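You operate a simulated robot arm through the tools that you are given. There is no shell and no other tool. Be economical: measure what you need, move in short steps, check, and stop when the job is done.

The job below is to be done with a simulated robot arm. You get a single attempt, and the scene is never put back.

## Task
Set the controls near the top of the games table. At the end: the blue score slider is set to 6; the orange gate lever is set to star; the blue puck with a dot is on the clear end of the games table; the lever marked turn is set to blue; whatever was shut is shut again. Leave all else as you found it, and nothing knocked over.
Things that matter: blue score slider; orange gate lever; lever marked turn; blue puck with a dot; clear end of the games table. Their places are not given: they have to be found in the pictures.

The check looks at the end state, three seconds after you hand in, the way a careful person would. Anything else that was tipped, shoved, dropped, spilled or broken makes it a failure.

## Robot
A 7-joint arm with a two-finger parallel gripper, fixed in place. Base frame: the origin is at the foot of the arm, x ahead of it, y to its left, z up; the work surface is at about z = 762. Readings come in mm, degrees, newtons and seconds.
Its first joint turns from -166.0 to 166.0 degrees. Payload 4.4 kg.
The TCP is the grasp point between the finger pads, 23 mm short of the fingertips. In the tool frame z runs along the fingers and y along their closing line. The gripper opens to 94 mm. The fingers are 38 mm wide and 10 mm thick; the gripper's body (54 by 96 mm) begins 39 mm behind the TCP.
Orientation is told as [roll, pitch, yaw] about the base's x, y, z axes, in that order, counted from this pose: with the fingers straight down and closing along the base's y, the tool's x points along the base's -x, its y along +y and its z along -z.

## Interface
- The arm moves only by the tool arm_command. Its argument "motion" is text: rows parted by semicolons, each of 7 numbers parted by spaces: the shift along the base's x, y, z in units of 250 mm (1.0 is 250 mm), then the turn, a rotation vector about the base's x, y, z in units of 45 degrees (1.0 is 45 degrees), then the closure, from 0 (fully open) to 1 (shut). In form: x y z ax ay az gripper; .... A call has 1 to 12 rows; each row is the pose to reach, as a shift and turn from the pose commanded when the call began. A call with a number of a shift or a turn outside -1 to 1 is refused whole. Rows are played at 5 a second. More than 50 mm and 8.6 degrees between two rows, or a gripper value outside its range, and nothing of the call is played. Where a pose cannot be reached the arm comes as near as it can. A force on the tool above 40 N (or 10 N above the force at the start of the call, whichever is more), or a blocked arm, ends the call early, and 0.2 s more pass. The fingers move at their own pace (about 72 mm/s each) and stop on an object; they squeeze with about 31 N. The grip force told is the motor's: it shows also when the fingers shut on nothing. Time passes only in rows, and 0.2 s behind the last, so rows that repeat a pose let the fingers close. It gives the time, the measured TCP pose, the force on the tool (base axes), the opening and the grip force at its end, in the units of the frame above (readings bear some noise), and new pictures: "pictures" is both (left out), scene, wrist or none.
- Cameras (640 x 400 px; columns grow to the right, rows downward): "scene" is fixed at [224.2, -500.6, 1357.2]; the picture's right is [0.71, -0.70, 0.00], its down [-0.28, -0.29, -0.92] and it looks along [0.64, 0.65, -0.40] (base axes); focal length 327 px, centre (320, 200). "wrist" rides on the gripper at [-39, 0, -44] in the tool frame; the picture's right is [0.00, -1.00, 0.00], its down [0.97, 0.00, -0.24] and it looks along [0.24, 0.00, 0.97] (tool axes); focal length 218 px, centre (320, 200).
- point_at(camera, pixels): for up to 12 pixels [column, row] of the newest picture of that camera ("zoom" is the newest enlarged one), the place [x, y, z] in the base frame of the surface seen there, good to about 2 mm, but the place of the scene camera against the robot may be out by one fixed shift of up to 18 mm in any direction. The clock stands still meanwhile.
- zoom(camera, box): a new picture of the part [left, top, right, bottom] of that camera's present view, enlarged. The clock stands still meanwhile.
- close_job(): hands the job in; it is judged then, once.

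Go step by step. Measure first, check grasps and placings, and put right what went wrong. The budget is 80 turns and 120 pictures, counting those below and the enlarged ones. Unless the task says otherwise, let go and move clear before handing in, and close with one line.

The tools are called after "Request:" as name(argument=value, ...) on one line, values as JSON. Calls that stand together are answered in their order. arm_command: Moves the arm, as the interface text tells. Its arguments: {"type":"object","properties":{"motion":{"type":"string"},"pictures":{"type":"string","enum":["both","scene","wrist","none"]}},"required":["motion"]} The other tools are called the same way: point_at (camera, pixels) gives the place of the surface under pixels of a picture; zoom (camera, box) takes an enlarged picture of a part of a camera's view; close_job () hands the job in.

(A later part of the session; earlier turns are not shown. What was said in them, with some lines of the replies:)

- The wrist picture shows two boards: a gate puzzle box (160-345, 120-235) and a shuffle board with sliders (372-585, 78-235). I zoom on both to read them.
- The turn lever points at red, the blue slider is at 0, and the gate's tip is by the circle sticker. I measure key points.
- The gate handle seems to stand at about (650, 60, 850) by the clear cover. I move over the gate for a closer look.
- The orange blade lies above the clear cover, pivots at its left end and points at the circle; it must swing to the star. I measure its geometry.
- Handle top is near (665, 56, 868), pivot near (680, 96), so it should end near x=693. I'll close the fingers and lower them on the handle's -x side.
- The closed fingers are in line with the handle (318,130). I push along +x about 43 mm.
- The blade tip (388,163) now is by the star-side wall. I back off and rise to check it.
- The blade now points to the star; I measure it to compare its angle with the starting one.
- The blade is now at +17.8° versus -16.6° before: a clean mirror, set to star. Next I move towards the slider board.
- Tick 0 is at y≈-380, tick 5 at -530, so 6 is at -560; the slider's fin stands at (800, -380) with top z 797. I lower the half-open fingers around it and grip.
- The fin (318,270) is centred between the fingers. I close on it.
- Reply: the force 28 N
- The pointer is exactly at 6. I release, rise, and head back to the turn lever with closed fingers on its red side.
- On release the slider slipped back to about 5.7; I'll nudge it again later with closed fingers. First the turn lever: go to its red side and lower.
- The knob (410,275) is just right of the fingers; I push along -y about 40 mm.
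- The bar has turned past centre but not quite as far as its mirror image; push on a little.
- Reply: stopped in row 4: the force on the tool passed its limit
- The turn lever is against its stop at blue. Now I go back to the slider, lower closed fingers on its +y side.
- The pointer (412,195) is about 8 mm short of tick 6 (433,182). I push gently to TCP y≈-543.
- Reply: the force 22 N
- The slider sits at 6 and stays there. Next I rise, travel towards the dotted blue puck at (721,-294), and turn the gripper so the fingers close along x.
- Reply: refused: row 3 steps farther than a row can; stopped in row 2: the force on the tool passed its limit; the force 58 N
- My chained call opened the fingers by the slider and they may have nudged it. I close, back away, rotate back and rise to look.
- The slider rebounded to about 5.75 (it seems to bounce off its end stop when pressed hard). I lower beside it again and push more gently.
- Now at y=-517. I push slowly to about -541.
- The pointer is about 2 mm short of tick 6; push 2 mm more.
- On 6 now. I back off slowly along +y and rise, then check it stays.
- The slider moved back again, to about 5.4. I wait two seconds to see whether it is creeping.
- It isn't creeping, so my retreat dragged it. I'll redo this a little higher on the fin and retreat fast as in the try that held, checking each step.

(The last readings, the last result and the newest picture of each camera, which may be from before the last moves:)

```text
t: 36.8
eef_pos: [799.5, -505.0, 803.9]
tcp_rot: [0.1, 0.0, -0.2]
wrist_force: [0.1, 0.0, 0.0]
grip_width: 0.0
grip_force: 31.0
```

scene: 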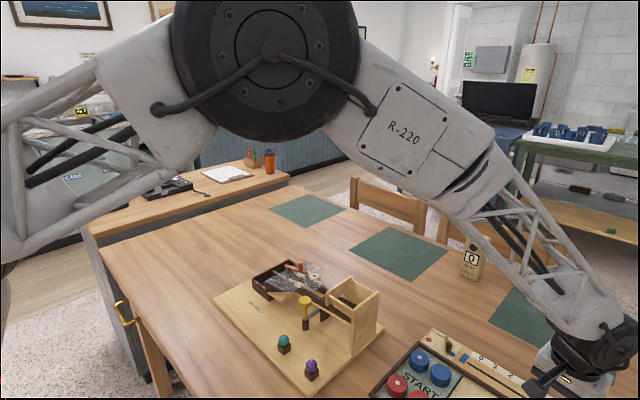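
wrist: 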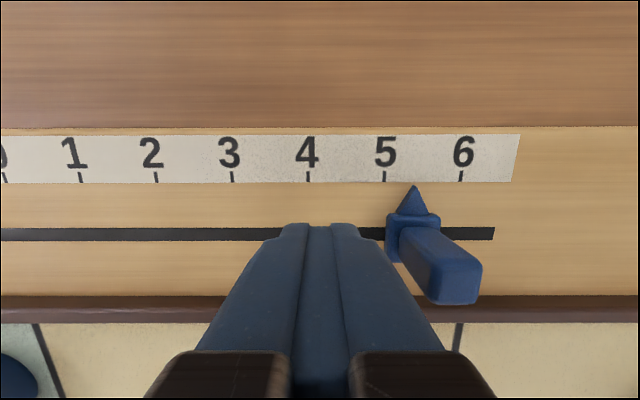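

Push now to y≈-543 in even steps and look.

Request:
arm_command(motion="0 -0.04 0 0 0 0 1; 0 -0.07 0 0 0 0 1; 0 -0.1 0 0 0 0 1; 0 -0.125 0 0 0 0 1; 0 -0.14 0 0 0 0 1; 0 -0.15 0 0 0 0 1; 0 -0.154 0 0 0 0 1; 0 -0.154 0 0 0 0 1", pictures="wrist")

Request:
zoom(camera="wrist", box=[320, 120, 440, 220])

```text
t: 38.5
eef_pos: [799.7, -544.2, 804.4]
tcp_rot: [0.1, -0.1, -0.1]
wrist_force: [-0.6, 0.9, -0.7]
grip_width: 0.0
grip_force: 31.1
```

wrist: 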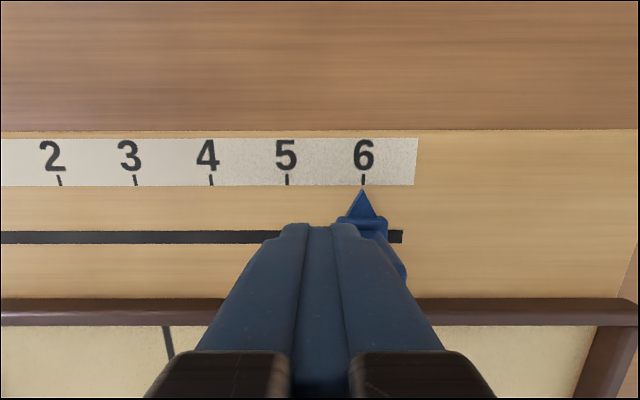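

```text
4.00 times, centred on (380, 170) of wrist
```

zoom: 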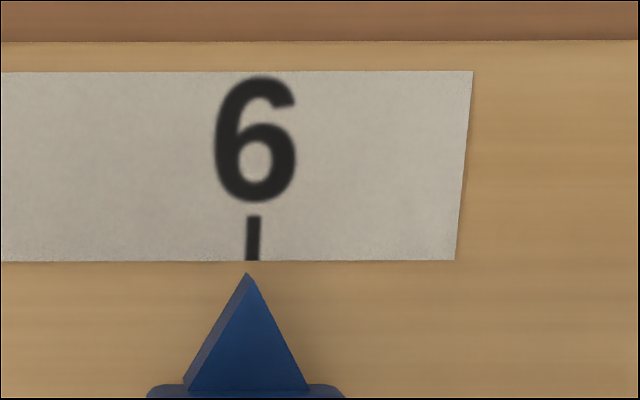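

It is at 6 with no residual force: earlier the fingertips were touching the slider's base. I retreat straight back, then check.

Request:
arm_command(motion="0 0.04 0 0 0 0 1; 0 0.08 0 0 0 0 1; 0 0.08 0.15 0 0 0 1; 0 0.08 0.3 0 0 0 1; 0 0.08 0.45 0 0 0 1; 0 0.08 0.58 0 0 0 1; 0 0.08 0.58 0 0 0 1", pictures="wrist")

Request:
zoom(camera="wrist", box=[290, 120, 410, 220])

```text
t: 40.1
eef_pos: [800.8, -522.9, 947.6]
tcp_rot: [0.1, -0.2, -0.2]
wrist_force: [-0.1, -0.3, 0.4]
grip_width: 0.3
grip_force: 31.2
```

wrist: 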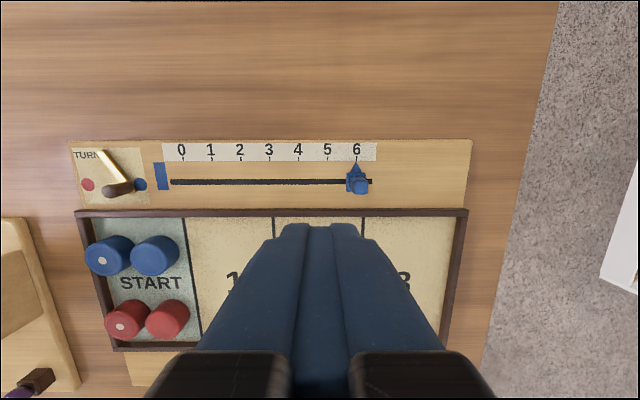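

```text
4.00 times, centred on (350, 170) of wrist
```

zoom: 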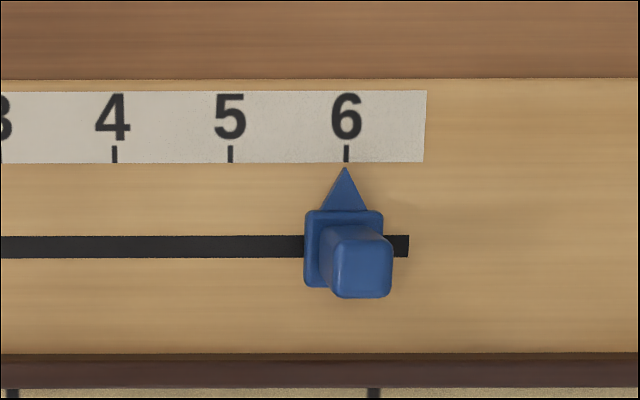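

The slider holds at 6. Now I travel to above the dotted blue puck, turning the gripper by -45°.

Request:
arm_command(motion="-0.04 0.114 0 0 0 -0.125 0.3; -0.08 0.229 0 0 0 -0.25 0.3; -0.12 0.343 0 0 0 -0.375 0.3; -0.16 0.458 0 0 0 -0.5 0.3; -0.2 0.572 0 0 0 -0.625 0.3; -0.24 0.687 0 0 0 -0.75 0.3; -0.28 0.8 0 0 0 -0.875 0.3; -0.316 0.916 0 0 0 -1 0.3; -0.316 0.916 0 0 0 -1 0.3", pictures="none")

```text
t: 42.1
eef_pos: [721.4, -291.5, 949.9]
tcp_rot: [0.1, -0.1, -45.1]
wrist_force: [-0.9, 0.8, -0.1]
grip_width: 65.8
grip_force: 0.1
```

Another -45° and then a close look at the puck.

Request:
arm_command(motion="0 0 0 0 0 -0.17 0.43; 0 0 0 0 0 -0.34 0.43; 0 0 -0.06 0 0 -0.51 0.43; 0 0 -0.14 0 0 -0.68 0.43; 0 0 -0.22 0 0 -0.85 0.43; 0 0 -0.3 0 0 -1 0.43; 0 0 -0.3 0 0 -1 0.43", pictures="wrist")

Request:
zoom(camera="wrist", box=[200, 100, 440, 250])

```text
t: 43.8
eef_pos: [720.8, -293.9, 872.4]
tcp_rot: [0.1, -0.2, -90.3]
wrist_force: [-0.3, -0.9, 0.1]
grip_width: 53.6
grip_force: 0.0
```

wrist: 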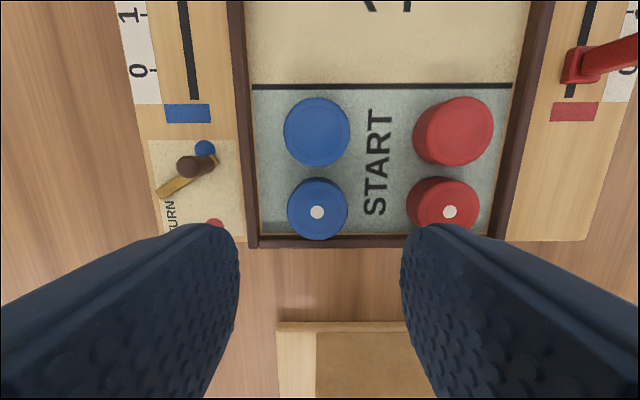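

```text
2.67 times, centred on (320, 175) of wrist
```

zoom: 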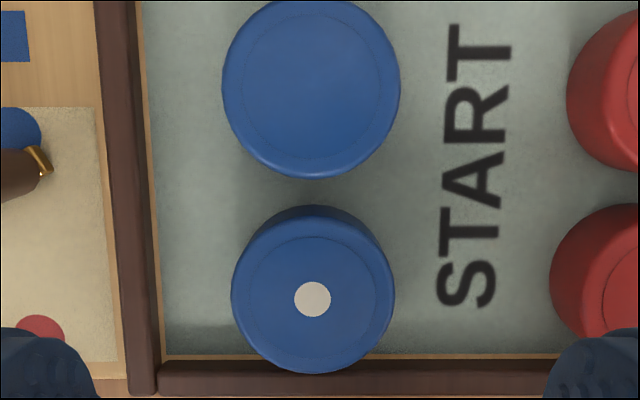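

Request:
point_at(camera="zoom", pixels=[[313, 299], [240, 299], [388, 299], [313, 235], [313, 365], [160, 300], [140, 300], [570, 290], [310, 90], [313, 380], [200, 300], [313, 176]])

```text
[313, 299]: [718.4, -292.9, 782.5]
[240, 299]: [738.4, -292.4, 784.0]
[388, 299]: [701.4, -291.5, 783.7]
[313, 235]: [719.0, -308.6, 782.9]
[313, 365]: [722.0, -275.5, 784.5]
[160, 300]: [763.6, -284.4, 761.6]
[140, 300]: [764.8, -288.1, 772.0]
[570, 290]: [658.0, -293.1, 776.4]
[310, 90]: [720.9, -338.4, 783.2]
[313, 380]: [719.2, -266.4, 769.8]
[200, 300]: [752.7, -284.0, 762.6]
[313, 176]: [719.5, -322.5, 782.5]
```

The puck centre is (719.5, -292), with the rail at x=763. I lower slightly offset to y≈-298 to clear the end rail.

Request:
arm_command(motion="-0.005 -0.018 -0.12 0 0 0 0.43; -0.005 -0.018 -0.22 0 0 0 0.43; -0.005 -0.018 -0.28 0 0 0 0.43; -0.005 -0.018 -0.322 0 0 0 0.43; -0.005 -0.018 -0.322 0 0 0 0.43", pictures="wrist")

```text
t: 45.0
eef_pos: [720.2, -297.3, 793.5]
tcp_rot: [0.2, -0.1, -90.3]
wrist_force: [-0.9, 0.4, 0.6]
grip_width: 53.6
grip_force: 0.0
```

wrist: 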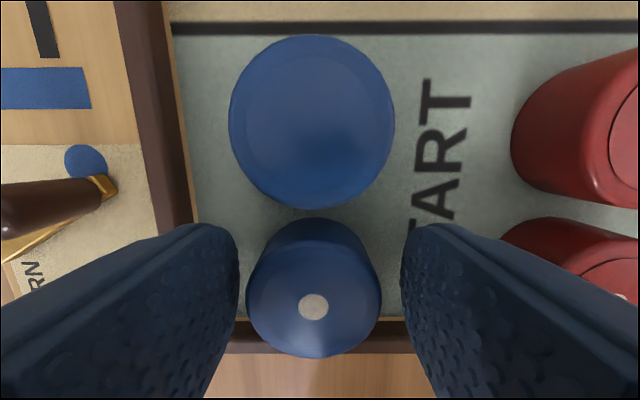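

The puck is between the fingers with no contact yet. I go down 2 mm and close.

Request:
arm_command(motion="0 0 -0.006 0 0 0 0.43; 0 0 -0.008 0 0 0 0.6; 0 0 -0.008 0 0 0 0.8; 0 0 -0.008 0 0 0 0.8; 0 0 -0.008 0 0 0 0.8", pictures="none")

```text
t: 46.1
eef_pos: [719.6, -298.2, 790.5]
tcp_rot: [0.2, 0.0, -90.2]
wrist_force: [-3.2, -1.7, 10.1]
grip_width: 37.5
grip_force: 31.2
```

Gripped at 37.5 mm. I lift straight up.

Request:
arm_command(motion="0 0 0.03 0 0 0 0.8; 0 0 0.1 0 0 0 0.8; 0 0 0.25 0 0 0 0.8; 0 0 0.42 0 0 0 0.8; 0 0 0.6 0 0 0 0.8; 0 0 0.78 0 0 0 0.8; 0 0 0.96 0 0 0 0.8", pictures="both")

```text
t: 47.8
eef_pos: [721.2, -297.7, 1029.5]
tcp_rot: [0.0, 0.1, -90.2]
wrist_force: [0.1, 0.4, -0.4]
grip_width: 37.6
grip_force: 31.1
```

scene: 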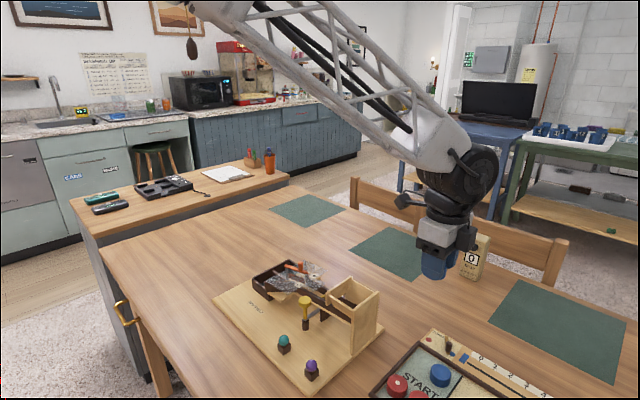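
wrist: 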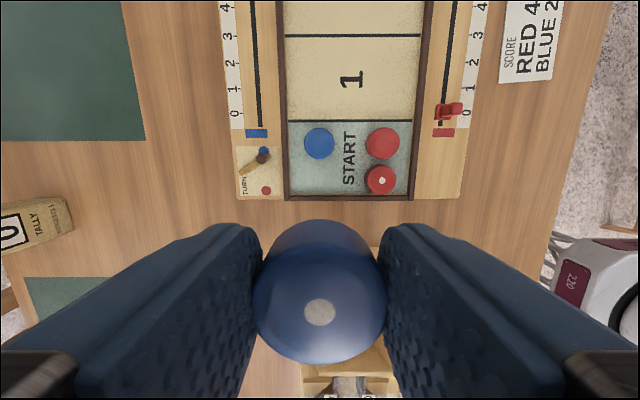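

The puck is held well. I carry it high toward the clear +y end, turning the gripper back as I go.

Request:
arm_command(motion="-0.027 0.14 0 0 0 0.08 0.8; -0.053 0.28 0 0 0 0.17 0.8; -0.08 0.42 0 0 0 0.25 0.8; -0.107 0.56 0 0 0 0.33 0.8; -0.133 0.7 0 0 0 0.42 0.8; -0.16 0.84 0 0 0 0.5 0.8", pictures="none")

Request:
arm_command(motion="-0.027 0.14 0 0 0 0.08 0.8; -0.053 0.28 0 0 0 0.17 0.8; -0.08 0.42 0 0 0 0.25 0.8; -0.107 0.56 0 0 0 0.33 0.8; -0.133 0.7 0 0 0 0.42 0.8; -0.16 0.84 0 0 0 0.5 0.8", pictures="none")

```text
t: 49.1
eef_pos: [680.6, -87.5, 1031.1]
tcp_rot: [0.2, -0.1, -67.7]
wrist_force: [-0.3, 0.3, -0.8]
grip_width: 37.3
grip_force: 30.8
```

```text
t: 50.5
eef_pos: [638.8, 124.3, 1033.1]
tcp_rot: [0.0, 0.0, -45.1]
wrist_force: [0.1, -0.2, -0.5]
grip_width: 37.5
grip_force: 31.0
```

Travel is steady; I continue the other half.

Request:
arm_command(motion="-0.027 0.14 0 0 0 0.08 0.8; -0.053 0.28 0 0 0 0.17 0.8; -0.08 0.42 0 0 0 0.25 0.8; -0.107 0.56 0 0 0 0.33 0.8; -0.133 0.7 0 0 0 0.42 0.8; -0.16 0.84 0 0 0 0.5 0.8", pictures="none")

Request:
arm_command(motion="-0.027 0.14 0 0 0 0.08 0.8; -0.053 0.28 0 0 0 0.17 0.8; -0.08 0.42 0 0 0 0.25 0.8; -0.107 0.56 0 0 0 0.33 0.8; -0.133 0.7 0 0 0 0.42 0.8; -0.16 0.84 0 0 0 0.5 0.8; -0.16 0.84 0 0 0 0.5 0.8", pictures="both")

```text
t: 52.0
eef_pos: [600.3, 334.4, 1030.5]
tcp_rot: [0.2, 0.0, -22.7]
wrist_force: [-0.2, -0.1, 0.8]
grip_width: 37.5
grip_force: 31.4
```

```text
t: 53.5
eef_pos: [560.2, 543.1, 1031.1]
tcp_rot: [0.2, 0.0, -0.1]
wrist_force: [0.5, 0.3, -0.3]
grip_width: 37.4
grip_force: 31.1
```

scene: 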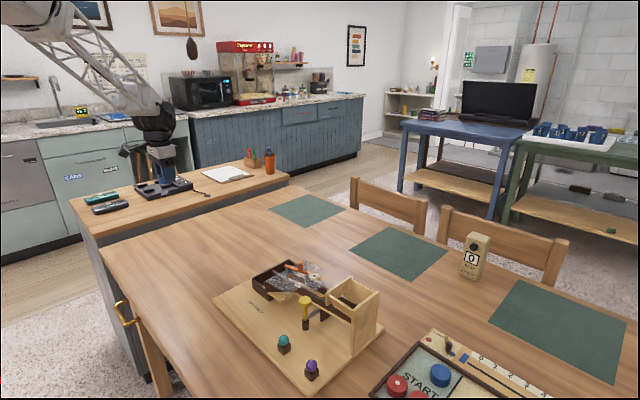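
wrist: 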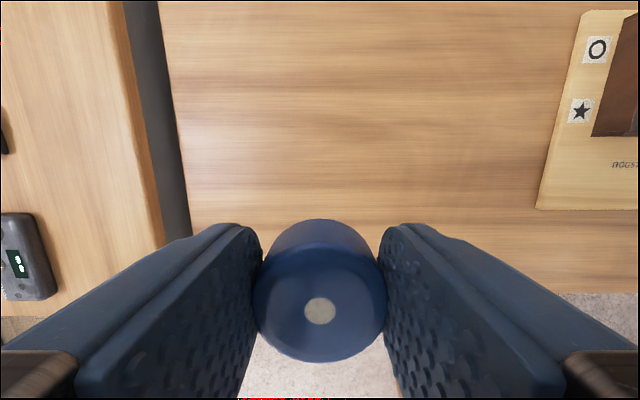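

The table edges show at left (185,200) and at bottom (row ~300). I measure where they lie before lowering.

Request:
point_at(camera="wrist", pixels=[[180, 200], [190, 220], [500, 285], [560, 288], [350, 100], [350, 200], [250, 150], [400, 50], [545, 200]])

```text
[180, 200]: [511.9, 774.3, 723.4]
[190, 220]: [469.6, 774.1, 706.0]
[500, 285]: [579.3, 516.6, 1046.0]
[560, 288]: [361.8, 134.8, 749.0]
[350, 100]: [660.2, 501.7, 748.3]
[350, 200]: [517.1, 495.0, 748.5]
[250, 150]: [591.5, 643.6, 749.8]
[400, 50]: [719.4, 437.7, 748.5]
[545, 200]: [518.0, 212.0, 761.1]
```

The table top there is z≈748.5 and well inside the edges, so (560, 543) is good. I lower most of the way.

Request:
arm_command(motion="0 0 -0.18 0 0 0 0.8; 0 0 -0.36 0 0 0 0.8; 0 0 -0.54 0 0 0 0.8; 0 0 -0.7 0 0 0 0.8; 0 0 -0.82 0 0 0 0.8; 0 0 -0.92 0 0 0 0.8; 0 0 -0.92 0 0 0 0.8", pictures="none")

```text
t: 55.1
eef_pos: [558.4, 543.0, 799.4]
tcp_rot: [0.1, 0.0, -0.2]
wrist_force: [-0.5, -0.5, -0.8]
grip_width: 37.4
grip_force: 31.1
```

Now the last ~22 mm slowly, watching the force.

Request:
arm_command(motion="0 0 -0.03 0 0 0 0.8; 0 0 -0.055 0 0 0 0.8; 0 0 -0.07 0 0 0 0.8; 0 0 -0.08 0 0 0 0.8; 0 0 -0.088 0 0 0 0.8; 0 0 -0.088 0 0 0 0.8", pictures="wrist")

```text
t: 56.5
eef_pos: [560.2, 542.1, 780.4]
tcp_rot: [0.2, -0.2, -0.1]
wrist_force: [-0.1, 2.0, 7.0]
grip_width: 37.4
grip_force: 31.3
```

wrist: 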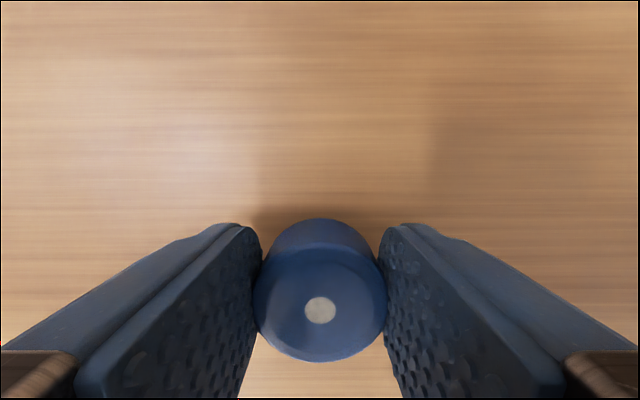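

The upward force of 7 N shows the puck rests on the table. I open and rise.

Request:
arm_command(motion="0 0 0 0 0 0 0.5; 0 0 0 0 0 0 0.35; 0 0 0.02 0 0 0 0.35; 0 0 0.15 0 0 0 0.35; 0 0 0.3 0 0 0 0.35; 0 0 0.45 0 0 0 0.35; 0 0 0.62 0 0 0 0.35; 0 0 0.8 0 0 0 0.35; 0 0 0.95 0 0 0 0.35", pictures="both")

Request:
zoom(camera="scene", box=[90, 180, 290, 300])

Request:
zoom(camera="scene", box=[210, 240, 390, 395])

Request:
zoom(camera="scene", box=[365, 300, 565, 400])

```text
t: 58.5
eef_pos: [559.9, 542.4, 1014.3]
tcp_rot: [0.1, 0.1, -0.2]
wrist_force: [0.2, -0.5, 0.4]
grip_width: 61.2
grip_force: 0.1
```

scene: 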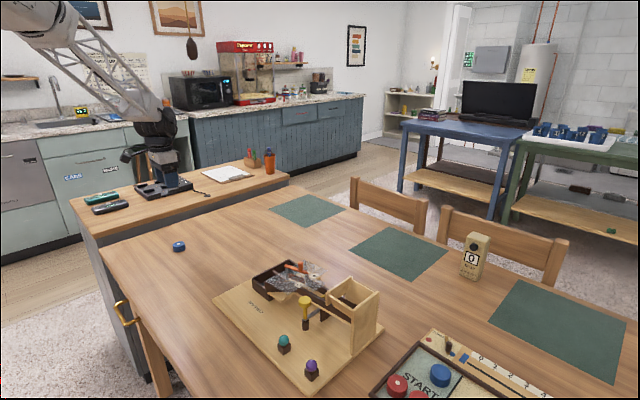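
wrist: 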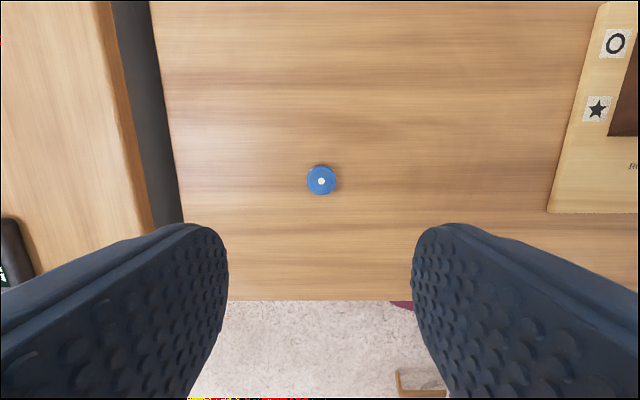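

```text
3.20 times, centred on (190, 240) of scene
```

zoom: 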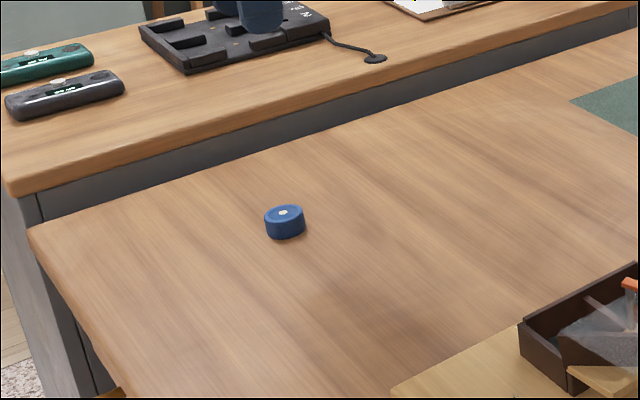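

```text
2.58 times, centred on (300, 318) of scene
```

zoom: 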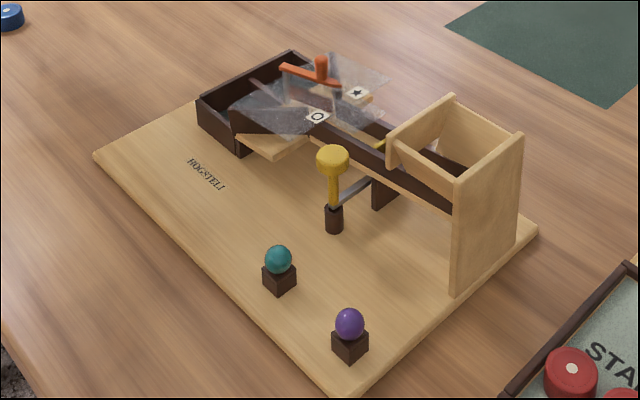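

```text
3.20 times, centred on (465, 350) of scene
```

zoom: 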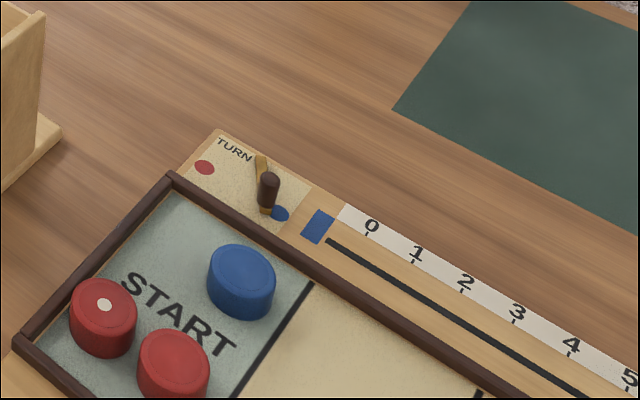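

All checks hold: the puck stands flat on the clear end (179,246), the gate points to the star, the turn lever is at blue, the slider was last seen at 6, and nothing else has moved. I hand in.

Request:
close_job()

```text
The job is handed in.
```

I handed the job in with the blue score slider at 6, the orange gate lever at star, the turn lever at blue, and the dotted blue puck flat on the clear end of the table. I opened nothing, so nothing needed shutting again, and nothing was knocked over.
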